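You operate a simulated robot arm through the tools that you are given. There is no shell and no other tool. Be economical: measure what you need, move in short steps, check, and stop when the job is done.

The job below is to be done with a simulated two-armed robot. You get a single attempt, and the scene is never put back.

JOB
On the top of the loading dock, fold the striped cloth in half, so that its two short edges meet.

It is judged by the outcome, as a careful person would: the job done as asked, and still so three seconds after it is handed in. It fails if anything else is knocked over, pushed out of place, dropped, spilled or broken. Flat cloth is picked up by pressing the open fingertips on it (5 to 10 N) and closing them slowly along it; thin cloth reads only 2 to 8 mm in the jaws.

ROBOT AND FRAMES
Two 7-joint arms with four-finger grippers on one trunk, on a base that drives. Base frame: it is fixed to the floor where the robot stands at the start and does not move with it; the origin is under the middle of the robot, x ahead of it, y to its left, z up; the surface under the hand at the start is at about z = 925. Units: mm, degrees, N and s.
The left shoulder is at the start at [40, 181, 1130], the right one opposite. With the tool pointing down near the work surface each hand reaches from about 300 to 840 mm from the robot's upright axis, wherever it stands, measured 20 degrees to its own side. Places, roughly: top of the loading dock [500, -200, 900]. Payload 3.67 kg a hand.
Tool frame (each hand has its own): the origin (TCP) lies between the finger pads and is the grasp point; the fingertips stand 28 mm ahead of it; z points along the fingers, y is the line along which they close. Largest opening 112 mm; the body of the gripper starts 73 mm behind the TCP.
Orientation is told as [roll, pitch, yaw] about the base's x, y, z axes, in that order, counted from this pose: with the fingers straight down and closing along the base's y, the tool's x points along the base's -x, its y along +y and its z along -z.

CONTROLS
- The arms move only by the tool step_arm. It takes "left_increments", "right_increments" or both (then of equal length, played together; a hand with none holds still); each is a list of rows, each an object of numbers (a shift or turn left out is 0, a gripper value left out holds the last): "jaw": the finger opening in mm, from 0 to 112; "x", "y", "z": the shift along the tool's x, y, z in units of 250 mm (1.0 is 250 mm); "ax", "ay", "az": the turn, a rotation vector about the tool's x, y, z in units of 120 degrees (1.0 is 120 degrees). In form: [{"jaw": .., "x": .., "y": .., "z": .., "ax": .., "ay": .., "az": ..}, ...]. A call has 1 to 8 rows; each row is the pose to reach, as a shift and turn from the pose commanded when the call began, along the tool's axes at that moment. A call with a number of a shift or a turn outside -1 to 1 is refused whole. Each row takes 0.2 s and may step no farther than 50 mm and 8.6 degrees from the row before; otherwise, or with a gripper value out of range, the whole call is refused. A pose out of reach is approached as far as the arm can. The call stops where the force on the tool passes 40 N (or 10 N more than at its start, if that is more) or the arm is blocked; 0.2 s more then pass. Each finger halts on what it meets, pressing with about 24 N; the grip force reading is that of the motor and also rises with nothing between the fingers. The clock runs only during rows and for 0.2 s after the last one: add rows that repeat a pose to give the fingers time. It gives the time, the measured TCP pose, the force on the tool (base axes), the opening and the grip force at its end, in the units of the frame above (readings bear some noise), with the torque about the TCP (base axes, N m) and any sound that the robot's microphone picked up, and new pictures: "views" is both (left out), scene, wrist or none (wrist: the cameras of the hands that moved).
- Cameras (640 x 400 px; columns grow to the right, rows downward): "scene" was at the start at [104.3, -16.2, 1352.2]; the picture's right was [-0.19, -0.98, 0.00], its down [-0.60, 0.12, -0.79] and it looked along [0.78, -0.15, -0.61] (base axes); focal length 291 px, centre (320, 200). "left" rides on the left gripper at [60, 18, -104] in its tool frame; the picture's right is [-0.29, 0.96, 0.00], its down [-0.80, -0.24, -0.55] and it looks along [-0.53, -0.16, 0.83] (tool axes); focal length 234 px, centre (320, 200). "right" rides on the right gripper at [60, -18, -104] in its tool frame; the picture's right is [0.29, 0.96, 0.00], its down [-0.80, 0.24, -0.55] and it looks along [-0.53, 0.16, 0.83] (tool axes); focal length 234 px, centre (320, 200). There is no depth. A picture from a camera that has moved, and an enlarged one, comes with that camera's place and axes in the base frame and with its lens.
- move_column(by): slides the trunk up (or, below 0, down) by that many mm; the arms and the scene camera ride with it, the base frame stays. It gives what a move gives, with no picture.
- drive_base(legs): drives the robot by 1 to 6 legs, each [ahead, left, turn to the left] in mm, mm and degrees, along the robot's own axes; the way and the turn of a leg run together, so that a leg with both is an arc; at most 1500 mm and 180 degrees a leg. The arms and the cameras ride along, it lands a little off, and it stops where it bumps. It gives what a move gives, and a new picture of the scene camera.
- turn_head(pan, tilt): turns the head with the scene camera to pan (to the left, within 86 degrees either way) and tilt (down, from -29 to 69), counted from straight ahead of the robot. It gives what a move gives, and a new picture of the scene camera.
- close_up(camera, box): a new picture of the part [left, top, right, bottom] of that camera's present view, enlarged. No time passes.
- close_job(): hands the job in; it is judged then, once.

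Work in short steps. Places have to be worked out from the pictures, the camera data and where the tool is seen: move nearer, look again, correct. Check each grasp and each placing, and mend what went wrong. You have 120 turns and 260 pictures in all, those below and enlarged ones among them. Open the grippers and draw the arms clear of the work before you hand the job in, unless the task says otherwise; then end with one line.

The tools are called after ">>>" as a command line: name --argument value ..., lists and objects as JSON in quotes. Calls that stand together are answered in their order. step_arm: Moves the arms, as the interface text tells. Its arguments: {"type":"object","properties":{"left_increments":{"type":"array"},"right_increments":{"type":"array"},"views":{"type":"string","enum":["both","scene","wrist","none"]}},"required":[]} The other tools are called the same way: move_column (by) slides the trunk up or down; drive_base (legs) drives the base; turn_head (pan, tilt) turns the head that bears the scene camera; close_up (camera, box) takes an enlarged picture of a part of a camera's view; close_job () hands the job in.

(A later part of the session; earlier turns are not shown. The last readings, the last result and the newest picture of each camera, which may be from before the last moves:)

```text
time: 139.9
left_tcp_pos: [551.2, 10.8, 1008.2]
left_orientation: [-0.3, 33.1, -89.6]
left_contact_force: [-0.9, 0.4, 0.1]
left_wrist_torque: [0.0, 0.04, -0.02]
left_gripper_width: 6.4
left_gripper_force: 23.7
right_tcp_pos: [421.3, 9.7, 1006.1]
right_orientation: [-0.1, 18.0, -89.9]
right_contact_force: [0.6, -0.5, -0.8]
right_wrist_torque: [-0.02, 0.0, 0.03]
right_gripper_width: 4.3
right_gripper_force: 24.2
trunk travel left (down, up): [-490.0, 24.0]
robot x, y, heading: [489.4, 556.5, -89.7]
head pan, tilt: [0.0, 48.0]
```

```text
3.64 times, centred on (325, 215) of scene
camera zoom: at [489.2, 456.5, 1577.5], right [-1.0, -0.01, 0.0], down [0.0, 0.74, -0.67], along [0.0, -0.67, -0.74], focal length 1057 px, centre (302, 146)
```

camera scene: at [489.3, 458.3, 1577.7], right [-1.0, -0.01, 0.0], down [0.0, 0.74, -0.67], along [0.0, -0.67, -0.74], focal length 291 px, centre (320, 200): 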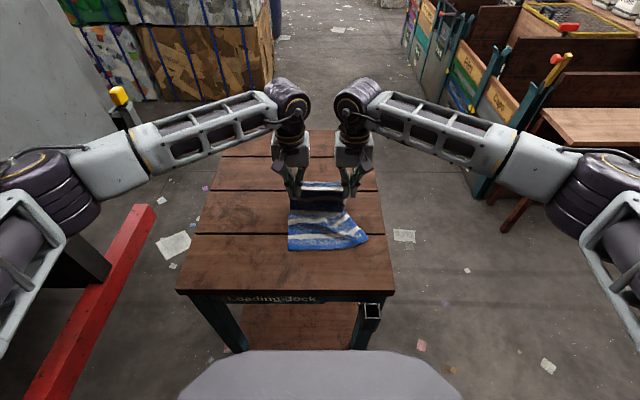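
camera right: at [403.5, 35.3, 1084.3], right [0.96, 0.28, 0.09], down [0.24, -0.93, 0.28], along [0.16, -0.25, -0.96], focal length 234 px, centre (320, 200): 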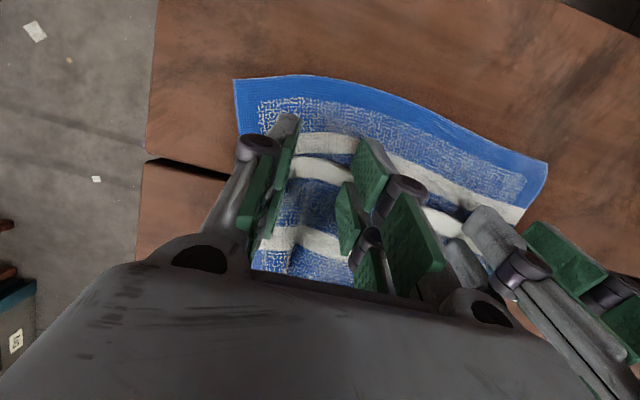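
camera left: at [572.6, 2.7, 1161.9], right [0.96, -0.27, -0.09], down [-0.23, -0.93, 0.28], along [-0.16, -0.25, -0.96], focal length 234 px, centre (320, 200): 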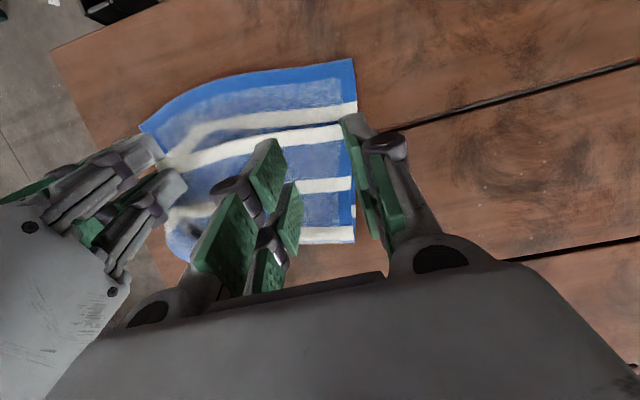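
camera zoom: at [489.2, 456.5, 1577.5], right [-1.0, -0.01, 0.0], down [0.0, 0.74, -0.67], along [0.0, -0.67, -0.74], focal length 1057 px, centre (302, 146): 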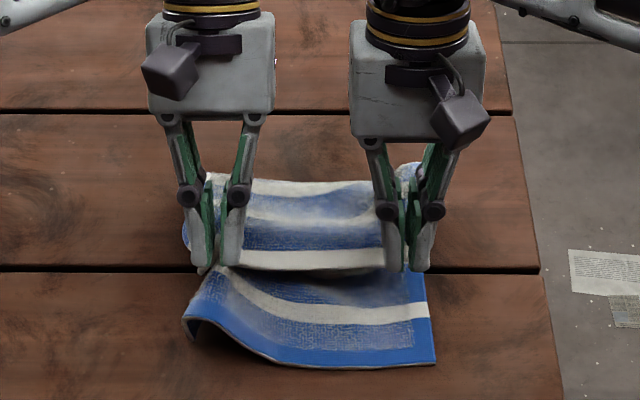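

The inner layer stayed at 12 mm. I try a slightly wider opening, then re-close.

>>> step_arm --left_increments '[{"jaw": 14}, {"jaw": 17}, {"jaw": 19}, {"jaw": 19}, {"jaw": 8}, {"jaw": 0}, {"jaw": 0}]' --views "none"

>>> close_up --camera "scene" --box '[250, 160, 400, 270]'

```text
time: 141.5
left_tcp_pos: [550.8, 9.2, 1009.5]
left_orientation: [-0.1, 33.1, -89.5]
left_contact_force: [-0.3, -0.5, -0.1]
left_wrist_torque: [-0.02, -0.01, -0.02]
left_gripper_width: 0.0
left_gripper_force: 24.4
right_tcp_pos: [421.3, 10.3, 1008.0]
right_orientation: [-0.2, 18.0, -90.0]
right_contact_force: [-0.3, 0.0, 0.3]
right_wrist_torque: [0.02, 0.04, -0.04]
right_gripper_width: 4.1
right_gripper_force: 24.3
trunk travel left (down, up): [-490.0, 24.0]
robot x, y, heading: [487.9, 551.7, -89.8]
head pan, tilt: [0.0, 48.0]
```

```text
3.64 times, centred on (325, 215) of scene
camera zoom: at [489.3, 456.5, 1577.5], right [-1.0, -0.01, 0.0], down [0.0, 0.74, -0.67], along [0.0, -0.67, -0.74], focal length 1057 px, centre (302, 146)
```

zoom: 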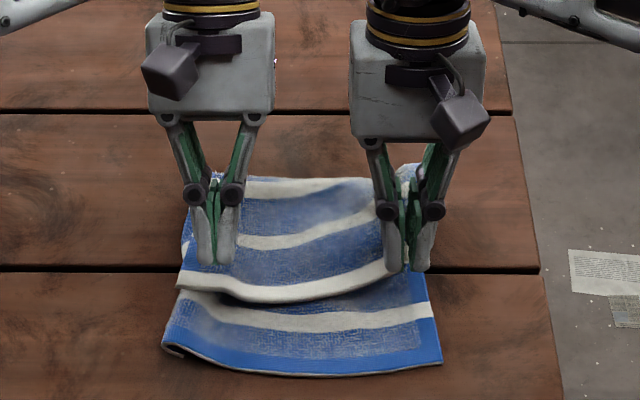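

>>> step_arm --left_increments '[{"jaw": 36}, {"jaw": 36}]' --views "none"

>>> close_up --camera "left" --box '[160, 40, 440, 260]'

```text
time: 142.1
left_tcp_pos: [550.9, 9.5, 1008.3]
left_orientation: [-0.2, 33.2, -89.4]
left_contact_force: [0.1, 0.0, -0.6]
left_wrist_torque: [-0.03, -0.01, 0.01]
left_gripper_width: 36.1
left_gripper_force: 0.0
right_tcp_pos: [421.9, 9.2, 1006.8]
right_orientation: [-0.3, 17.9, -89.9]
right_contact_force: [0.5, -0.6, -0.5]
right_wrist_torque: [0.0, 0.02, -0.03]
right_gripper_width: 4.4
right_gripper_force: 24.2
trunk travel left (down, up): [-490.0, 24.0]
robot x, y, heading: [489.7, 554.9, -89.6]
head pan, tilt: [0.0, 48.0]
```

```text
1.82 times, centred on (300, 150) of left
camera zoom: at [568.6, 2.9, 1128.5], right [0.96, -0.23, -0.16], down [-0.23, -0.97, 0.03], along [-0.16, 0.01, -0.99], focal length 426 px, centre (356, 291)
```

zoom: 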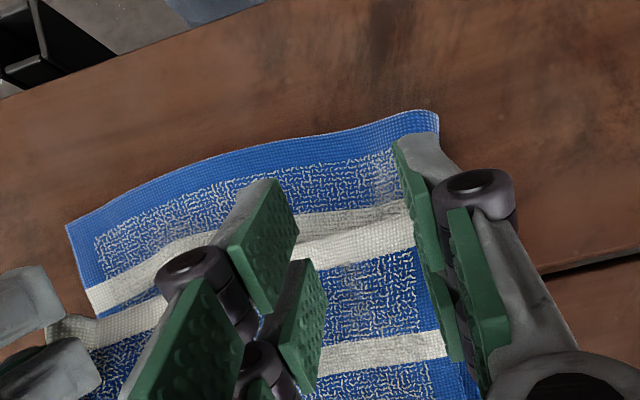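

The hem is at y≈30 with a residual ridge. I try a very light pinch about 5 mm above the lower layer, so that only the raised top ridge is caught.

>>> step_arm --left_increments '[{"x": -0.01, "z": 0.08}, {"x": -0.041, "z": 0.14}, {"x": -0.041, "z": 0.14, "jaw": 28}, {"x": -0.041, "z": 0.14, "jaw": 21}, {"x": -0.041, "z": 0.14, "jaw": 14}, {"x": -0.041, "z": 0.14, "jaw": 7}, {"x": -0.041, "z": 0.14, "jaw": 0}, {"x": -0.041, "z": 0.14, "jaw": 0}]' --views "none"

>>> step_arm --left_increments '[{"x": 0.04, "z": -0.07}, {"x": 0.09, "z": -0.14}, {"x": 0.09, "z": -0.14}]' --views "none"

>>> close_up --camera "scene" --box '[250, 160, 400, 270]'

```text
time: 143.9
left_tcp_pos: [552.4, 20.3, 973.4]
left_orientation: [-0.3, 33.0, -89.5]
left_contact_force: [-0.5, -0.5, 0.3]
left_wrist_torque: [0.04, 0.01, -0.02]
left_gripper_width: 3.4
left_gripper_force: 24.0
right_tcp_pos: [421.8, 9.7, 1006.3]
right_orientation: [-0.3, 18.0, -89.9]
right_contact_force: [0.1, -1.0, 0.0]
right_wrist_torque: [0.01, -0.02, 0.01]
right_gripper_width: 4.1
right_gripper_force: 23.7
trunk travel left (down, up): [-490.0, 24.0]
robot x, y, heading: [489.0, 555.8, -89.7]
head pan, tilt: [0.0, 48.0]
```

```text
time: 144.7
left_tcp_pos: [551.3, 20.5, 1014.6]
left_orientation: [-0.1, 33.1, -89.5]
left_contact_force: [-0.1, 0.1, 0.6]
left_wrist_torque: [0.01, 0.0, -0.03]
left_gripper_width: 3.2
left_gripper_force: 24.0
right_tcp_pos: [421.8, 8.4, 1006.4]
right_orientation: [-0.2, 18.0, -90.0]
right_contact_force: [0.5, -0.3, -0.9]
right_wrist_torque: [0.01, 0.03, 0.01]
right_gripper_width: 4.5
right_gripper_force: 23.9
trunk travel left (down, up): [-490.0, 24.0]
robot x, y, heading: [492.0, 554.5, -89.5]
head pan, tilt: [0.0, 48.0]
```

```text
3.64 times, centred on (325, 215) of scene
camera zoom: at [489.2, 456.2, 1577.5], right [-1.0, -0.01, 0.0], down [0.0, 0.74, -0.67], along [0.0, -0.67, -0.74], focal length 1057 px, centre (302, 146)
```

zoom: 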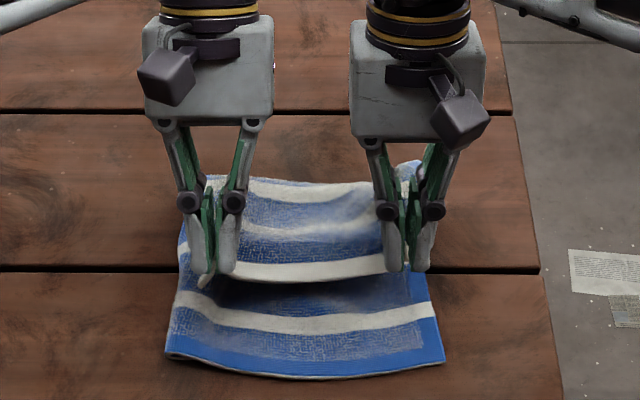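

Success: 3.3 mm, only the top hem is held and the lower layer stays flat. I raise and spread the hem (left x≈556, right x≈405) to pull out the roll at the right side.

>>> step_arm --left_increments '[{"x": 0.005, "y": 0.007, "z": -0.09}, {"x": 0.009, "y": 0.013, "z": -0.185}, {"x": 0.013, "y": 0.02, "z": -0.278}, {"x": 0.013, "y": 0.02, "z": -0.278}]' --right_increments '[{"x": -0.004, "y": -0.023, "z": -0.088}, {"x": -0.008, "y": -0.045, "z": -0.176}, {"x": -0.011, "y": -0.068, "z": -0.264}, {"x": -0.011, "y": -0.068, "z": -0.264}]' --views "none"

>>> close_up --camera "scene" --box '[240, 140, 410, 270]'

```text
time: 145.7
left_tcp_pos: [554.0, -13.7, 1076.5]
left_orientation: [-0.4, 33.1, -89.6]
left_contact_force: [-8.9, 0.5, 0.0]
left_wrist_torque: [-0.03, 0.35, -0.08]
left_gripper_width: 3.9
left_gripper_force: 24.0
right_tcp_pos: [404.5, -15.6, 1070.9]
right_orientation: [0.0, 18.0, -89.9]
right_contact_force: [10.3, -0.1, 0.3]
right_wrist_torque: [0.03, -0.35, 0.1]
right_gripper_width: 4.5
right_gripper_force: 23.9
trunk travel left (down, up): [-490.0, 24.0]
robot x, y, heading: [487.9, 556.6, -89.7]
head pan, tilt: [0.0, 48.0]
```

```text
3.08 times, centred on (325, 205) of scene
camera zoom: at [489.5, 456.5, 1577.5], right [-1.0, -0.01, 0.0], down [0.0, 0.74, -0.67], along [0.0, -0.67, -0.74], focal length 894 px, centre (305, 185)
```

zoom: 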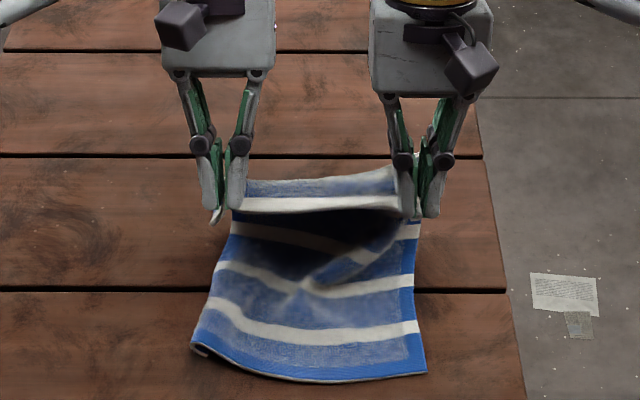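

Hem is straight and spread. I pull it farther back and up a bit so the lower layer gets tugged flat, then check.

>>> step_arm --left_increments '[{"x": -0.08, "y": -0.008, "z": -0.12}, {"x": -0.18, "y": -0.008, "z": -0.22}, {"x": -0.29, "y": -0.008, "z": -0.27}, {"x": -0.29, "y": -0.008, "z": -0.27}]' --right_increments '[{"x": -0.11, "y": 0.008, "z": -0.1}, {"x": -0.242, "y": 0.008, "z": -0.17}, {"x": -0.361, "y": 0.008, "z": -0.188}, {"x": -0.361, "y": 0.008, "z": -0.188}]' --views "none"

>>> close_up --camera "scene" --box '[240, 120, 410, 270]'

```text
time: 146.7
left_tcp_pos: [561.1, -88.1, 1096.1]
left_orientation: [-0.5, 33.1, -89.8]
left_contact_force: [-13.0, -2.4, -1.1]
left_wrist_torque: [-0.07, 0.53, -0.08]
left_gripper_width: 4.3
left_gripper_force: 24.3
left hand out of reach, approached as far as the arm can: row 3, 4
right_tcp_pos: [409.9, -113.5, 1085.6]
right_orientation: [-0.1, 17.9, -89.7]
right_contact_force: [13.3, 2.2, 0.6]
right_wrist_torque: [0.08, -0.45, 0.2]
right_gripper_width: 5.0
right_gripper_force: 24.0
trunk travel left (down, up): [-490.0, 24.0]
robot x, y, heading: [488.1, 555.2, -89.6]
head pan, tilt: [0.0, 48.0]
```

```text
2.67 times, centred on (325, 195) of scene
camera zoom: at [492.5, 455.9, 1577.4], right [-1.0, -0.01, 0.0], down [-0.01, 0.74, -0.67], along [0.0, -0.67, -0.74], focal length 775 px, centre (307, 213)
```

zoom: 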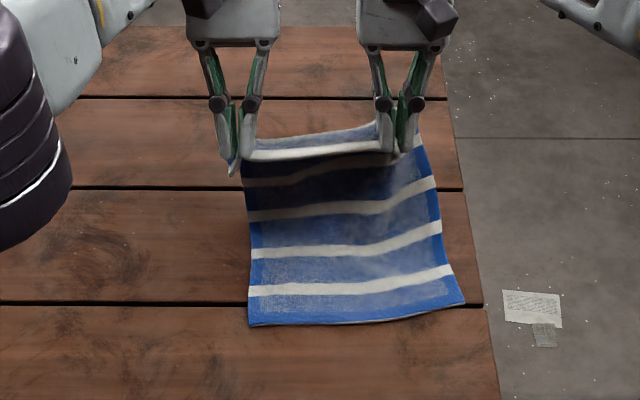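

The lower layer is now smooth, its edge running (549,22)–(333,−5). I bring the hem down toward that edge, shifting 44 mm in −x and yawing 7° to match, stopping just above.

>>> step_arm --left_increments '[{"x": 0.048, "y": -0.065, "z": 0.088, "az": -0.02}, {"x": 0.073, "y": -0.13, "z": 0.219, "az": -0.04}, {"x": 0.074, "y": -0.19, "z": 0.363, "az": -0.06}, {"x": 0.068, "y": -0.19, "z": 0.483, "az": -0.06}, {"x": 0.073, "y": -0.19, "z": 0.563, "az": -0.06}, {"x": 0.073, "y": -0.19, "z": 0.563, "az": -0.06}]' --right_increments '[{"x": 0.089, "y": -0.055, "z": 0.05, "az": -0.02}, {"x": 0.173, "y": -0.11, "z": 0.14, "az": -0.04}, {"x": 0.23, "y": -0.168, "z": 0.276, "az": -0.06}, {"x": 0.254, "y": -0.168, "z": 0.41, "az": -0.06}, {"x": 0.26, "y": -0.168, "z": 0.505, "az": -0.06}, {"x": 0.26, "y": -0.168, "z": 0.505, "az": -0.06}]' --views "wrist"

>>> close_up --camera "scene" --box '[260, 150, 410, 260]'

```text
time: 148.1
left_tcp_pos: [512.8, 4.3, 988.3]
left_orientation: [4.5, 32.8, -81.0]
left_contact_force: [-9.9, -0.4, -0.4]
left_wrist_torque: [-0.02, 0.35, -0.12]
left_gripper_width: 4.2
left_gripper_force: 23.9
right_tcp_pos: [361.4, -13.8, 984.3]
right_orientation: [2.2, 17.9, -82.4]
right_contact_force: [9.3, 1.4, 0.6]
right_wrist_torque: [0.05, -0.33, 0.12]
right_gripper_width: 4.6
right_gripper_force: 23.8
trunk travel left (down, up): [-490.0, 24.0]
robot x, y, heading: [487.8, 557.3, -89.7]
head pan, tilt: [0.0, 48.0]
camera right: at [337.0, 9.1, 1101.6], right [0.91, 0.39, 0.12], down [0.34, -0.89, 0.29], along [0.22, -0.22, -0.95], focal length 234 px, centre (320, 200)
camera left: at [521.3, -0.6, 1109.8], right [0.99, -0.13, -0.09], down [-0.13, -0.99, 0.02], along [-0.09, 0.0, -1.0], focal length 234 px, centre (320, 200)
```

right: 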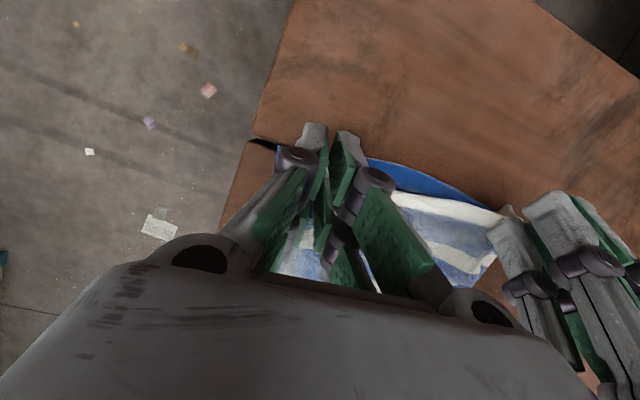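
left: 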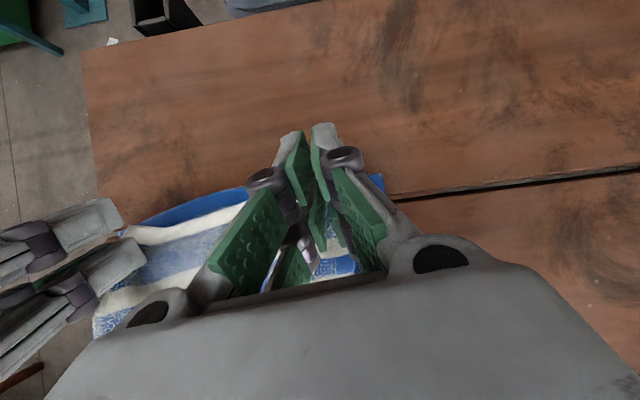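

```text
3.64 times, centred on (335, 205) of scene
camera zoom: at [488.5, 456.5, 1577.5], right [-1.0, -0.01, 0.0], down [0.0, 0.74, -0.67], along [0.0, -0.67, -0.74], focal length 1057 px, centre (266, 182)
```

zoom: 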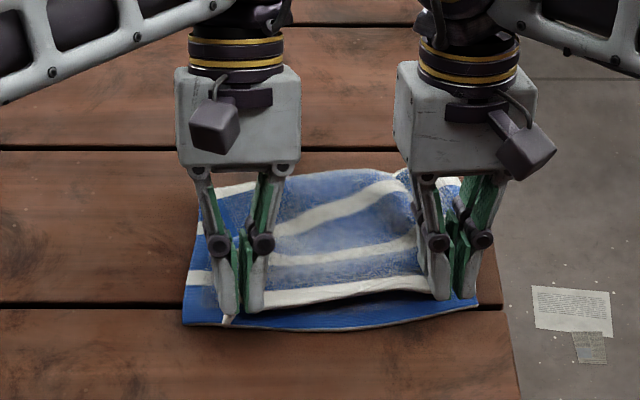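

Hem and lower edge nearly coincide now (hem ≈ 5 mm short). I lower the last bit with +4 mm y, open the jaws, and lift straight up.

>>> step_arm --left_increments '[{"x": -0.008, "z": 0.03}, {"x": -0.017, "z": 0.056}, {"x": -0.017, "z": 0.056, "jaw": 12}, {"x": -0.017, "z": 0.056, "jaw": 26}, {"x": -0.017, "z": 0.056, "jaw": 36}, {"x": 0.07, "z": -0.078}, {"x": 0.157, "z": -0.212}, {"x": 0.22, "z": -0.3}]' --right_increments '[{"x": 0.0, "z": 0.035}, {"x": 0.0, "z": 0.067}, {"x": 0.0, "z": 0.067, "jaw": 12}, {"x": 0.0, "z": 0.067, "jaw": 26}, {"x": 0.0, "z": 0.067, "jaw": 36}, {"x": 0.05, "z": -0.085}, {"x": 0.1, "z": -0.237}, {"x": 0.13, "z": -0.33}]' --views "none"

>>> close_up --camera "scene" --box '[260, 150, 410, 260]'

```text
time: 149.9
left_tcp_pos: [504.8, 9.6, 1083.0]
left_orientation: [4.5, 32.7, -81.1]
left_contact_force: [-0.9, 0.0, 0.2]
left_wrist_torque: [-0.02, 0.03, 0.03]
left_gripper_width: 35.8
left_gripper_force: 0.1
right_tcp_pos: [358.1, -5.3, 1075.6]
right_orientation: [2.2, 17.9, -82.4]
right_contact_force: [-0.4, -1.0, 0.4]
right_wrist_torque: [0.01, -0.01, -0.03]
right_gripper_width: 36.0
right_gripper_force: 0.1
trunk travel left (down, up): [-490.0, 24.0]
robot x, y, heading: [489.8, 555.6, -89.6]
head pan, tilt: [0.0, 48.0]
```

```text
3.64 times, centred on (335, 205) of scene
camera zoom: at [489.5, 456.7, 1577.5], right [-1.0, -0.01, 0.0], down [0.0, 0.74, -0.67], along [0.0, -0.67, -0.74], focal length 1057 px, centre (266, 182)
```

zoom: 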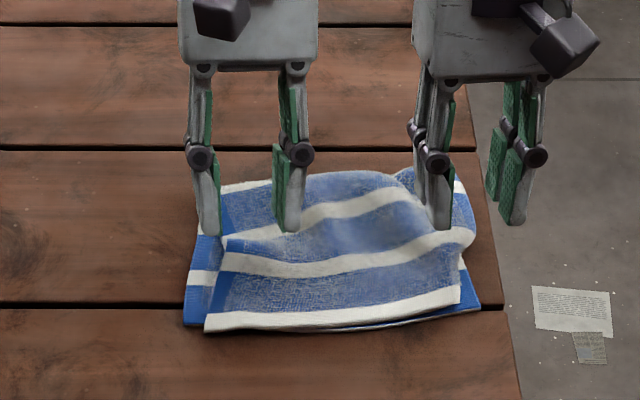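

Very good: the hem meets the lower edge. Its corners are still ~15 mm gathered inward and the top has a bulge; I clear the hands to view everything.

>>> step_arm --left_increments '[{"y": 0.15, "z": -0.05, "ay": -0.065, "az": 0.03}, {"y": 0.32, "z": -0.1, "ay": -0.13, "az": 0.06}, {"y": 0.5, "z": -0.12, "ay": -0.2, "az": 0.06}, {"y": 0.6, "z": -0.12, "ay": -0.265, "az": 0.06}]' --right_increments '[{"y": -0.12, "z": -0.05, "ay": -0.05, "az": 0.03}, {"y": -0.24, "z": -0.1, "ay": -0.1, "az": 0.06}, {"y": -0.36, "z": -0.12, "ay": -0.15, "az": 0.06}, {"y": -0.4, "z": -0.12, "ay": -0.15, "az": 0.06}]' --views "none"

>>> close_up --camera "scene" --box '[260, 150, 410, 260]'

```text
time: 150.9
left_tcp_pos: [655.2, 10.5, 1116.0]
left_orientation: [1.7, 1.2, -90.4]
left_contact_force: [0.7, 0.9, 0.2]
left_wrist_torque: [-0.02, 0.0, 0.0]
left_gripper_width: 35.8
left_gripper_force: 0.0
right_tcp_pos: [260.0, -28.0, 1100.7]
right_orientation: [0.9, 0.0, -90.1]
right_contact_force: [0.8, 0.6, -0.3]
right_wrist_torque: [-0.02, 0.0, 0.01]
right_gripper_width: 35.9
right_gripper_force: 0.0
trunk travel left (down, up): [-490.0, 24.0]
robot x, y, heading: [488.7, 558.1, -89.6]
head pan, tilt: [0.0, 48.0]
```

```text
3.64 times, centred on (335, 205) of scene
camera zoom: at [490.4, 457.9, 1577.6], right [-1.0, -0.01, 0.0], down [0.0, 0.74, -0.67], along [0.0, -0.67, -0.74], focal length 1057 px, centre (266, 182)
```

zoom: 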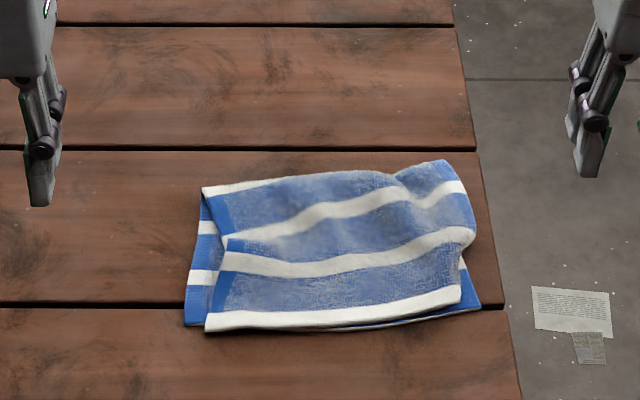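

Hem left corner is at (535,24) vs lower (550,14); right (346,−2) vs (331,1). I press lightly near both hem corners and pull them outward (left also 10 mm back).

>>> step_arm --left_increments '[{"x": -0.005, "y": -0.14, "z": 0.09, "jaw": 20}, {"x": -0.01, "y": -0.28, "z": 0.18}, {"x": -0.015, "y": -0.42, "z": 0.28}, {"x": -0.022, "y": -0.56, "z": 0.38}, {"x": -0.022, "y": -0.56, "z": 0.524}, {"x": -0.022, "y": -0.56, "z": 0.6}, {"x": -0.022, "y": -0.56, "z": 0.622}, {"x": -0.022, "y": -0.56, "z": 0.622}]' --right_increments '[{"x": 0.008, "y": 0.108, "z": 0.07, "jaw": 20}, {"x": 0.016, "y": 0.216, "z": 0.14}, {"x": 0.024, "y": 0.324, "z": 0.22}, {"x": 0.032, "y": 0.432, "z": 0.32}, {"x": 0.032, "y": 0.432, "z": 0.463}, {"x": 0.032, "y": 0.432, "z": 0.54}, {"x": 0.032, "y": 0.432, "z": 0.562}, {"x": 0.032, "y": 0.432, "z": 0.562}]' --views "none"

>>> close_up --camera "scene" --box '[260, 150, 410, 260]'

```text
time: 152.7
left_tcp_pos: [514.6, 8.0, 957.9]
left_orientation: [1.6, 1.2, -90.2]
left_contact_force: [0.5, -1.1, 14.9]
left_wrist_torque: [-0.16, 0.16, 0.01]
left_gripper_width: 19.8
left_gripper_force: 0.1
right_tcp_pos: [371.5, -20.0, 961.3]
right_orientation: [0.9, 0.0, -90.2]
right_contact_force: [0.0, -0.6, 4.8]
right_wrist_torque: [0.02, 0.05, -0.02]
right_gripper_width: 20.0
right_gripper_force: 0.0
trunk travel left (down, up): [-490.0, 24.0]
robot x, y, heading: [491.8, 555.2, -89.8]
head pan, tilt: [0.0, 48.0]
```

```text
3.64 times, centred on (335, 205) of scene
camera zoom: at [489.3, 457.8, 1577.7], right [-1.0, -0.01, 0.0], down [0.0, 0.74, -0.67], along [0.0, -0.67, -0.74], focal length 1057 px, centre (266, 182)
```

zoom: 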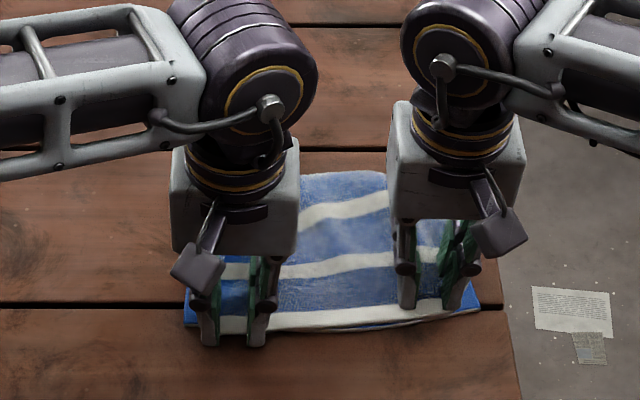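

Contact good. Drag outward, then lift and clear.

>>> step_arm --left_increments '[{"z": -0.002}, {"x": -0.018, "y": 0.03, "z": -0.002}, {"x": -0.036, "y": 0.066, "z": -0.002}, {"x": -0.036, "y": 0.066, "z": -0.002}, {"x": -0.036, "y": 0.066, "z": -0.12}, {"x": -0.036, "y": 0.16, "z": -0.28}, {"x": -0.036, "y": 0.32, "z": -0.38}, {"x": -0.036, "y": 0.48, "z": -0.48}]' --right_increments '[{"z": 0.004}, {"x": 0.006, "y": -0.03, "z": 0.004}, {"x": 0.012, "y": -0.06, "z": 0.004}, {"x": 0.012, "y": -0.06, "z": 0.004}, {"x": 0.012, "y": -0.06, "z": -0.12}, {"x": 0.012, "y": -0.16, "z": -0.28}, {"x": 0.012, "y": -0.3, "z": -0.38}, {"x": 0.012, "y": -0.42, "z": -0.48}]' --views "none"

>>> close_up --camera "scene" --box '[260, 150, 410, 260]'

```text
time: 154.5
left_tcp_pos: [634.7, -3.0, 1079.7]
left_orientation: [1.7, 1.2, -90.2]
left_contact_force: [0.2, -0.6, -0.9]
left_wrist_torque: [-0.02, -0.01, -0.01]
left_gripper_width: 20.2
left_gripper_force: 0.1
right_tcp_pos: [265.1, -19.5, 1079.2]
right_orientation: [0.9, -0.1, -90.1]
right_contact_force: [-0.1, 0.1, 0.1]
right_wrist_torque: [-0.04, -0.02, 0.0]
right_gripper_width: 19.8
right_gripper_force: 0.0
trunk travel left (down, up): [-490.0, 24.0]
robot x, y, heading: [492.3, 554.8, -90.0]
head pan, tilt: [0.0, 48.0]
```

```text
3.64 times, centred on (335, 205) of scene
camera zoom: at [489.9, 457.7, 1577.6], right [-1.0, -0.01, 0.0], down [0.0, 0.74, -0.67], along [0.0, -0.67, -0.74], focal length 1057 px, centre (266, 182)
```

zoom: 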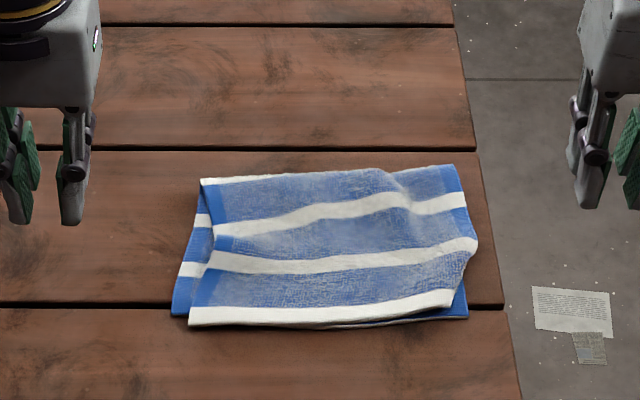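

Better, but the hem is still gathered ~12 mm at each end. I repeat with firmer presses at both corners together, so the top layer stretches over the lower one.

>>> step_arm --left_increments '[{"x": 0.004, "y": -0.14, "z": 0.1, "jaw": 10}, {"x": 0.008, "y": -0.28, "z": 0.2}, {"x": 0.012, "y": -0.407, "z": 0.33}, {"x": 0.012, "y": -0.407, "z": 0.45}, {"x": 0.012, "y": -0.407, "z": 0.492}, {"x": -0.015, "y": -0.38, "z": 0.492}, {"x": -0.04, "y": -0.35, "z": 0.492}, {"x": -0.04, "y": -0.343, "z": 0.492}]' --right_increments '[{"x": 0.006, "y": 0.14, "z": 0.1, "jaw": 10}, {"x": 0.012, "y": 0.28, "z": 0.2}, {"x": 0.02, "y": 0.412, "z": 0.33}, {"x": 0.02, "y": 0.412, "z": 0.45}, {"x": 0.02, "y": 0.412, "z": 0.488}, {"x": 0.03, "y": 0.385, "z": 0.488}, {"x": 0.042, "y": 0.355, "z": 0.488}, {"x": 0.042, "y": 0.348, "z": 0.488}]' --views "none"

>>> step_arm --left_increments '[{"z": -0.12}, {"y": 0.1, "z": -0.28}, {"y": 0.24, "z": -0.38}, {"y": 0.4, "z": -0.46}]' --right_increments '[{"z": -0.12}, {"y": -0.1, "z": -0.28}, {"y": -0.24, "z": -0.38}, {"y": -0.4, "z": -0.46}]' --views "none"

>>> close_up --camera "scene" --box '[260, 150, 410, 260]'

```text
time: 156.3
left_tcp_pos: [550.6, -9.6, 956.7]
left_orientation: [1.7, 1.1, -90.3]
left_contact_force: [-6.9, 1.7, 21.8]
left_wrist_torque: [-0.2, 0.33, -0.08]
left_gripper_width: 9.9
left_gripper_force: 0.0
right_tcp_pos: [350.8, -6.9, 959.2]
right_orientation: [0.9, 0.0, -90.2]
right_contact_force: [2.2, -0.3, 5.0]
right_wrist_torque: [-0.08, -0.05, 0.03]
right_gripper_width: 9.7
right_gripper_force: 0.1
trunk travel left (down, up): [-490.0, 24.0]
robot x, y, heading: [490.3, 555.0, -89.8]
head pan, tilt: [0.0, 48.0]
```

```text
time: 157.3
left_tcp_pos: [651.2, -13.3, 1072.4]
left_orientation: [1.7, 1.3, -90.3]
left_contact_force: [-0.1, -0.5, -0.2]
left_wrist_torque: [0.01, 0.0, -0.01]
left_gripper_width: 10.0
left_gripper_force: 0.1
right_tcp_pos: [249.4, -6.9, 1071.9]
right_orientation: [0.9, 0.2, -90.0]
right_contact_force: [0.3, 0.4, -0.4]
right_wrist_torque: [-0.03, 0.01, 0.02]
right_gripper_width: 9.9
right_gripper_force: 0.0
trunk travel left (down, up): [-490.0, 24.0]
robot x, y, heading: [492.0, 551.5, -89.7]
head pan, tilt: [0.0, 48.0]
```

```text
3.64 times, centred on (335, 205) of scene
camera zoom: at [489.6, 457.6, 1577.6], right [-1.0, -0.01, 0.0], down [0.0, 0.74, -0.67], along [0.0, -0.67, -0.74], focal length 1057 px, centre (266, 182)
```

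zoom: 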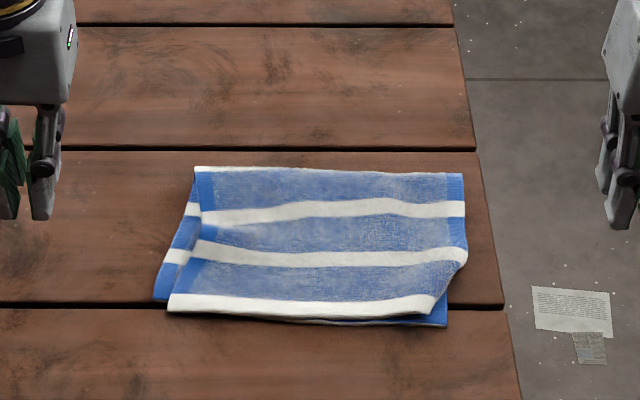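

Now it lies flat with a crisp fold; the hem is within ~10–15 mm, but its right corner looks slightly tucked under. With the left hand anchoring, I press near the right corner and draw it outward.

>>> step_arm --left_increments '[{"y": -0.14, "z": 0.07}, {"y": -0.28, "z": 0.14}, {"y": -0.43, "z": 0.21}, {"y": -0.43, "z": 0.35}, {"y": -0.43, "z": 0.464}, {"y": -0.43, "z": 0.464}, {"y": -0.43, "z": 0.464}, {"y": -0.43, "z": 0.464}]' --right_increments '[{"x": -0.02, "y": 0.18, "z": 0.07}, {"x": -0.04, "y": 0.36, "z": 0.14}, {"x": -0.06, "y": 0.54, "z": 0.21}, {"x": -0.06, "y": 0.54, "z": 0.35}, {"x": -0.06, "y": 0.54, "z": 0.458}, {"x": -0.05, "y": 0.5, "z": 0.458}, {"x": -0.035, "y": 0.455, "z": 0.458}, {"x": -0.03, "y": 0.44, "z": 0.458}]' --views "none"

>>> step_arm --left_increments '[{"z": -0.12}, {"y": 0.1, "z": -0.28}, {"y": 0.24, "z": -0.38}, {"y": 0.4, "z": -0.46}]' --right_increments '[{"z": -0.12}, {"y": -0.1, "z": -0.28}, {"y": -0.24, "z": -0.38}, {"y": -0.4, "z": -0.46}]' --views "none"

>>> close_up --camera "scene" --box '[270, 160, 390, 250]'

```text
time: 159.1
left_tcp_pos: [545.7, -11.4, 956.6]
left_orientation: [1.5, 0.9, -90.2]
left_contact_force: [-2.5, -6.5, 36.3]
left_wrist_torque: [-0.57, 0.27, -0.01]
left_gripper_width: 8.8
left_gripper_force: 0.0
right_tcp_pos: [362.4, -13.8, 959.1]
right_orientation: [0.9, -0.1, -90.1]
right_contact_force: [4.2, -1.0, 4.9]
right_wrist_torque: [0.03, -0.09, -0.03]
right_gripper_width: 10.2
right_gripper_force: 3.8
trunk travel left (down, up): [-490.0, 24.0]
robot x, y, heading: [487.6, 556.4, -89.8]
head pan, tilt: [0.0, 48.0]
```

```text
time: 160.1
left_tcp_pos: [643.3, -12.8, 1071.6]
left_orientation: [1.7, 1.4, -90.2]
left_contact_force: [0.0, 1.2, 0.6]
left_wrist_torque: [-0.02, 0.02, 0.02]
left_gripper_width: 10.2
left_gripper_force: 0.0
right_tcp_pos: [263.9, -13.4, 1071.1]
right_orientation: [1.0, 0.0, -90.1]
right_contact_force: [0.4, 0.5, -0.1]
right_wrist_torque: [0.0, -0.03, 0.01]
right_gripper_width: 10.1
right_gripper_force: 0.0
trunk travel left (down, up): [-490.0, 24.0]
robot x, y, heading: [489.3, 555.3, -89.7]
head pan, tilt: [0.0, 48.0]
```

```text
4.44 times, centred on (330, 205) of scene
camera zoom: at [489.6, 457.5, 1577.6], right [-1.0, -0.01, 0.0], down [0.0, 0.74, -0.67], along [0.0, -0.67, -0.74], focal length 1291 px, centre (276, 178)
```

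zoom: 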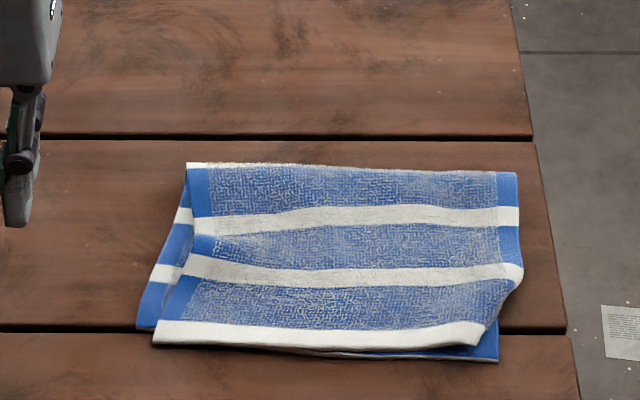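

The right corner of the hem is tucked under by ~25 mm. I'll pinch the hem a bit inside of it (x≈425) with the right hand, lightly, and lift so the tucked corner drops free.

>>> step_arm --right_increments '[{"x": 0.02, "y": 0.19, "z": 0.03, "ay": 0.04, "jaw": 34}, {"x": 0.04, "y": 0.38, "z": 0.07, "ay": 0.08}, {"x": 0.06, "y": 0.56, "z": 0.12, "ay": 0.12}, {"x": 0.076, "y": 0.644, "z": 0.26, "ay": 0.15}, {"x": 0.076, "y": 0.644, "z": 0.37, "ay": 0.15}, {"x": 0.076, "y": 0.644, "z": 0.414, "ay": 0.15}, {"x": 0.076, "y": 0.644, "z": 0.42, "ay": 0.15}]' --views "none"

>>> close_up --camera "right" --box '[160, 40, 440, 260]'

```text
time: 161.7
left_tcp_pos: [642.4, -14.9, 1068.7]
left_orientation: [1.7, 1.5, -90.3]
left_contact_force: [-0.7, -0.4, 0.7]
left_wrist_torque: [0.03, -0.01, -0.02]
left_gripper_width: 10.1
left_gripper_force: 0.2
right_tcp_pos: [423.6, 0.2, 969.7]
right_orientation: [1.0, 18.0, -89.7]
right_contact_force: [-0.1, 0.9, -0.7]
right_wrist_torque: [0.01, 0.02, 0.02]
right_gripper_width: 34.2
right_gripper_force: 0.0
trunk travel left (down, up): [-490.0, 24.0]
robot x, y, heading: [490.7, 553.8, -89.7]
head pan, tilt: [0.0, 48.0]
```

```text
1.82 times, centred on (300, 150) of right
camera zoom: at [404.6, 27.4, 1086.9], right [0.96, 0.27, 0.1], down [0.23, -0.93, 0.28], along [0.17, -0.25, -0.95], focal length 426 px, centre (356, 291)
```

zoom: 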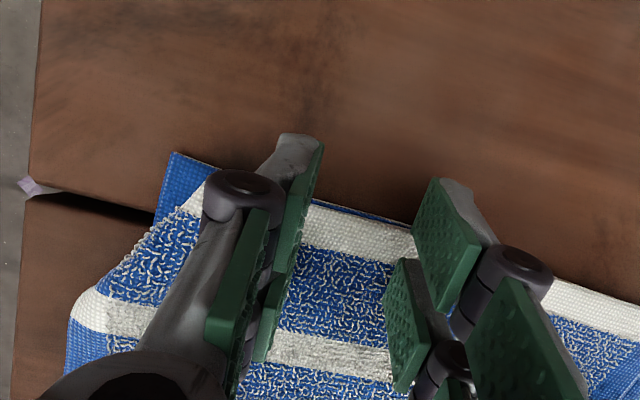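

The hem edge is at y≈17, so I shift 12 mm outward, touch lightly, and close.

>>> step_arm --right_increments '[{"x": 0.045, "z": 0.015}, {"x": 0.041, "z": 0.029}, {"x": 0.041, "z": 0.029, "jaw": 27}, {"x": 0.041, "z": 0.029, "jaw": 20}, {"x": 0.041, "z": 0.029, "jaw": 13}, {"x": 0.041, "z": 0.029, "jaw": 6}, {"x": 0.041, "z": 0.029, "jaw": 0}, {"x": 0.041, "z": 0.029, "jaw": 0}]' --views "none"

>>> step_arm --right_increments '[{"x": 0.03, "z": -0.1}, {"x": 0.07, "z": -0.22}, {"x": 0.07, "z": -0.22}]' --views "none"

>>> close_up --camera "scene" --box '[270, 160, 390, 250]'

```text
time: 163.5
left_tcp_pos: [642.9, -14.5, 1071.0]
left_orientation: [1.7, 1.4, -90.2]
left_contact_force: [-0.2, 0.5, -0.4]
left_wrist_torque: [0.02, 0.0, -0.01]
left_gripper_width: 9.9
left_gripper_force: 0.0
right_tcp_pos: [423.5, 14.6, 966.3]
right_orientation: [1.0, 17.9, -89.8]
right_contact_force: [0.0, -0.9, 1.2]
right_wrist_torque: [0.0, -0.03, 0.02]
right_gripper_width: 4.8
right_gripper_force: 23.8
trunk travel left (down, up): [-490.0, 24.0]
robot x, y, heading: [490.6, 555.8, -89.7]
head pan, tilt: [0.0, 48.0]
```

```text
time: 164.3
left_tcp_pos: [642.4, -13.4, 1069.9]
left_orientation: [1.7, 1.3, -90.2]
left_contact_force: [0.2, 0.3, 0.0]
left_wrist_torque: [0.01, 0.02, -0.01]
left_gripper_width: 10.0
left_gripper_force: 0.0
right_tcp_pos: [423.4, 13.8, 1024.4]
right_orientation: [0.9, 18.1, -89.8]
right_contact_force: [0.8, -0.2, -0.9]
right_wrist_torque: [-0.01, -0.02, 0.01]
right_gripper_width: 4.9
right_gripper_force: 23.6
trunk travel left (down, up): [-490.0, 24.0]
robot x, y, heading: [489.5, 553.5, -89.8]
head pan, tilt: [0.0, 48.0]
```

```text
4.44 times, centred on (330, 205) of scene
camera zoom: at [489.3, 456.2, 1577.5], right [-1.0, -0.01, 0.0], down [0.0, 0.74, -0.67], along [0.0, -0.67, -0.74], focal length 1291 px, centre (276, 178)
```

zoom: 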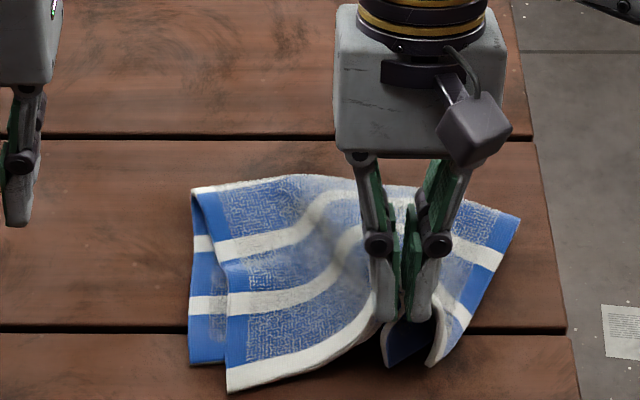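

The tucked corner has dropped out, but the lower edge came along too. I lower nearly to the table and release, then look.

>>> step_arm --right_increments '[{"x": -0.035, "z": 0.1}, {"x": -0.05, "z": 0.17}, {"x": -0.05, "z": 0.17, "jaw": 15}, {"x": -0.05, "z": 0.17, "jaw": 34}, {"x": 0.0, "z": 0.02}, {"x": 0.05, "z": -0.12}, {"y": -0.15, "x": 0.07, "z": -0.2}, {"y": -0.33, "x": 0.07, "z": -0.24}]' --views "none"

>>> close_up --camera "scene" --box '[270, 160, 390, 250]'

```text
time: 166.1
left_tcp_pos: [640.7, -13.8, 1072.0]
left_orientation: [1.7, 1.2, -90.2]
left_contact_force: [-0.7, 1.0, 0.1]
left_wrist_torque: [-0.02, -0.01, -0.03]
left_gripper_width: 9.7
left_gripper_force: 0.1
right_tcp_pos: [338.9, 11.5, 1085.9]
right_orientation: [1.0, 18.0, -89.7]
right_contact_force: [-0.3, 1.6, -0.4]
right_wrist_torque: [-0.02, -0.02, -0.03]
right_gripper_width: 33.9
right_gripper_force: 0.2
trunk travel left (down, up): [-490.0, 24.0]
robot x, y, heading: [487.2, 556.4, -89.7]
head pan, tilt: [0.0, 48.0]
```

```text
4.44 times, centred on (330, 205) of scene
camera zoom: at [486.9, 457.2, 1577.5], right [-1.0, -0.01, 0.0], down [0.0, 0.74, -0.67], along [0.01, -0.67, -0.74], focal length 1291 px, centre (276, 178)
```

zoom: 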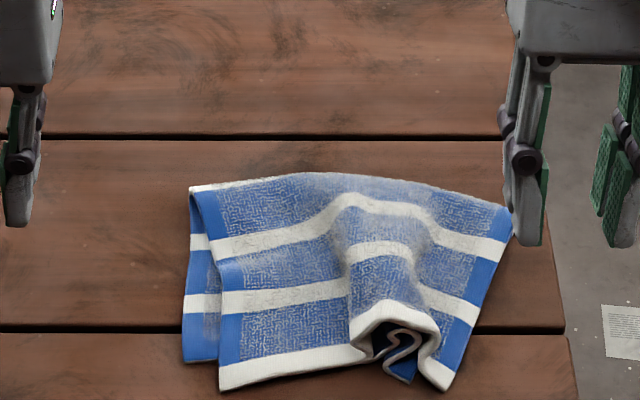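

The tuck is gone; both layers just have a common arch. I press near each hem corner, then draw them apart to flatten it.

>>> step_arm --left_increments '[{"x": 0.04, "y": -0.18, "z": 0.05}, {"x": 0.08, "y": -0.36, "z": 0.1}, {"x": 0.115, "y": -0.535, "z": 0.17}, {"x": 0.115, "y": -0.535, "z": 0.3}, {"x": 0.115, "y": -0.535, "z": 0.42}, {"x": 0.115, "y": -0.535, "z": 0.458}, {"x": 0.115, "y": -0.535, "z": 0.46}]' --right_increments '[{"x": -0.025, "y": 0.07, "z": 0.1, "ay": -0.05, "jaw": 10}, {"x": -0.05, "y": 0.14, "z": 0.2, "ay": -0.1}, {"x": -0.076, "y": 0.212, "z": 0.3, "ay": -0.15}, {"x": -0.1, "y": 0.212, "z": 0.4, "ay": -0.15}, {"x": -0.12, "y": 0.212, "z": 0.475, "ay": -0.15}, {"x": -0.127, "y": 0.212, "z": 0.499, "ay": -0.15}, {"x": -0.127, "y": 0.212, "z": 0.501, "ay": -0.15}]' --views "none"

>>> close_up --camera "scene" --box '[260, 160, 400, 260]'

```text
time: 167.7
left_tcp_pos: [508.8, 18.1, 956.8]
left_orientation: [1.5, 0.9, -90.3]
left_contact_force: [1.2, -0.4, 27.2]
left_wrist_torque: [-0.44, 0.08, -0.04]
left_gripper_width: 9.5
left_gripper_force: 0.1
right_tcp_pos: [396.3, 22.6, 961.0]
right_orientation: [1.0, -0.2, -90.1]
right_contact_force: [-0.1, -3.7, 14.7]
right_wrist_torque: [-0.25, -0.17, -0.06]
right_gripper_width: 8.5
right_gripper_force: 0.0
trunk travel left (down, up): [-490.0, 24.0]
robot x, y, heading: [492.9, 559.8, -89.7]
head pan, tilt: [0.0, 48.0]
```

```text
4.00 times, centred on (330, 210) of scene
camera zoom: at [489.6, 460.0, 1578.1], right [-1.0, -0.01, 0.0], down [0.0, 0.74, -0.67], along [0.0, -0.67, -0.74], focal length 1162 px, centre (280, 160)
```

zoom: 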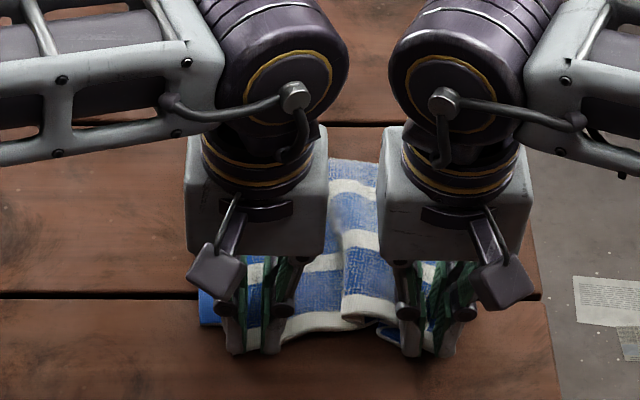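

>>> step_arm --left_increments '[{"y": 0.03}, {"y": 0.06}, {"y": 0.09}, {"y": 0.12}, {"y": 0.15}, {"y": 0.15}, {"y": 0.15, "z": -0.12}, {"y": 0.26, "z": -0.28}]' --right_increments '[{"y": -0.036}, {"y": -0.072}, {"y": -0.108}, {"y": -0.144}, {"y": -0.18}, {"y": -0.18}, {"y": -0.18, "z": -0.12}, {"y": -0.28, "z": -0.28}]' --views "none"

>>> step_arm --left_increments '[{"y": 0.15, "z": -0.08}, {"y": 0.3, "z": -0.16}]' --right_increments '[{"y": -0.15, "z": -0.08}, {"y": -0.3, "z": -0.16}]' --views "none"

>>> close_up --camera "scene" --box '[260, 160, 400, 260]'

```text
time: 169.5
left_tcp_pos: [575.6, 18.5, 1023.5]
left_orientation: [1.7, 1.3, -90.1]
left_contact_force: [-0.1, 0.4, -0.2]
left_wrist_torque: [-0.07, -0.02, 0.01]
left_gripper_width: 9.8
left_gripper_force: 0.1
right_tcp_pos: [320.5, 24.1, 1026.1]
right_orientation: [1.0, -0.1, -90.1]
right_contact_force: [0.4, 1.4, 0.9]
right_wrist_torque: [-0.04, 0.0, -0.02]
right_gripper_width: 9.7
right_gripper_force: 0.0
trunk travel left (down, up): [-490.0, 24.0]
robot x, y, heading: [490.4, 555.4, -89.8]
head pan, tilt: [0.0, 48.0]
```

```text
time: 170.1
left_tcp_pos: [648.9, 17.2, 1068.7]
left_orientation: [1.7, 1.3, -90.1]
left_contact_force: [0.2, 0.1, 0.4]
left_wrist_torque: [-0.04, -0.02, -0.01]
left_gripper_width: 9.8
left_gripper_force: 0.1
right_tcp_pos: [247.5, 24.0, 1064.2]
right_orientation: [0.9, -0.1, -90.0]
right_contact_force: [-0.3, -0.4, 0.5]
right_wrist_torque: [-0.01, 0.01, -0.04]
right_gripper_width: 10.2
right_gripper_force: 0.0
trunk travel left (down, up): [-490.0, 24.0]
robot x, y, heading: [494.6, 557.2, -89.6]
head pan, tilt: [0.0, 48.0]
```

```text
4.00 times, centred on (330, 210) of scene
camera zoom: at [489.5, 460.3, 1577.8], right [-1.0, -0.01, 0.0], down [0.0, 0.74, -0.67], along [0.0, -0.67, -0.74], focal length 1162 px, centre (280, 160)
```

zoom: 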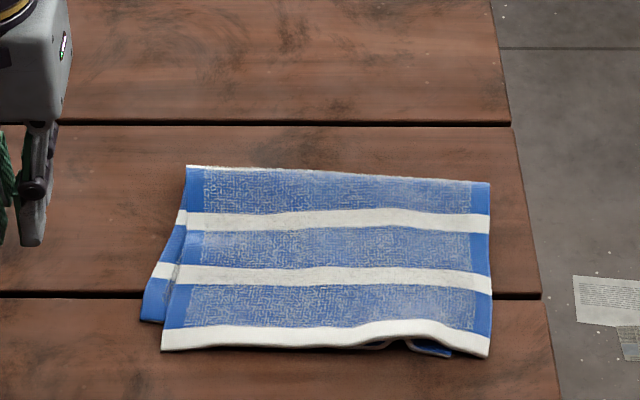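

Very nice now: top layer is flat and full width. The lower layer's left corner still sticks out (582,19 vs hem 566,46). I pin the right part with the right hand and use the left fingertip on the exposed lower corner to pull it toward me.

>>> step_arm --left_increments '[{"x": -0.012, "y": -0.068, "z": 0.08, "jaw": 0}, {"x": -0.024, "y": -0.136, "z": 0.16}, {"x": -0.036, "y": -0.204, "z": 0.24}, {"x": -0.048, "y": -0.264, "z": 0.3}, {"x": -0.048, "y": -0.264, "z": 0.38}, {"x": -0.048, "y": -0.264, "z": 0.435}, {"x": -0.048, "y": -0.264, "z": 0.453}, {"x": -0.048, "y": -0.264, "z": 0.455}]' --right_increments '[{"y": 0.175, "z": 0.05}, {"y": 0.35, "z": 0.1}, {"y": 0.525, "z": 0.15}, {"y": 0.69, "z": 0.2}, {"y": 0.69, "z": 0.35}, {"y": 0.69, "z": 0.41}, {"y": 0.69, "z": 0.428}, {"y": 0.69, "z": 0.428}]' --views "none"

>>> close_up --camera "scene" --box '[260, 160, 400, 260]'

```text
time: 171.9
left_tcp_pos: [584.4, 5.6, 953.3]
left_orientation: [1.6, 1.1, -90.2]
left_contact_force: [2.1, 1.0, 20.7]
left_wrist_torque: [-0.23, 0.1, 0.0]
left_gripper_width: 0.0
left_gripper_force: 23.9
right_tcp_pos: [423.9, 23.1, 960.3]
right_orientation: [0.9, -0.1, -90.0]
right_contact_force: [0.1, 0.0, 0.8]
right_wrist_torque: [0.01, -0.01, -0.03]
right_gripper_width: 9.8
right_gripper_force: 0.0
trunk travel left (down, up): [-490.0, 24.0]
robot x, y, heading: [493.6, 556.1, -89.8]
head pan, tilt: [0.0, 48.0]
```

```text
4.00 times, centred on (330, 210) of scene
camera zoom: at [488.7, 458.6, 1577.8], right [-1.0, -0.01, 0.0], down [0.0, 0.74, -0.67], along [0.0, -0.67, -0.74], focal length 1162 px, centre (280, 160)
```

zoom: 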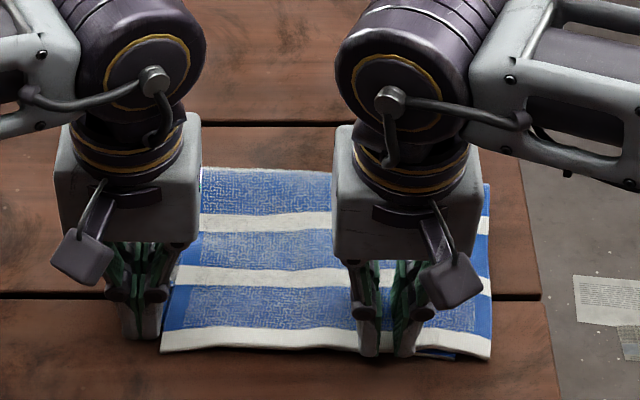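

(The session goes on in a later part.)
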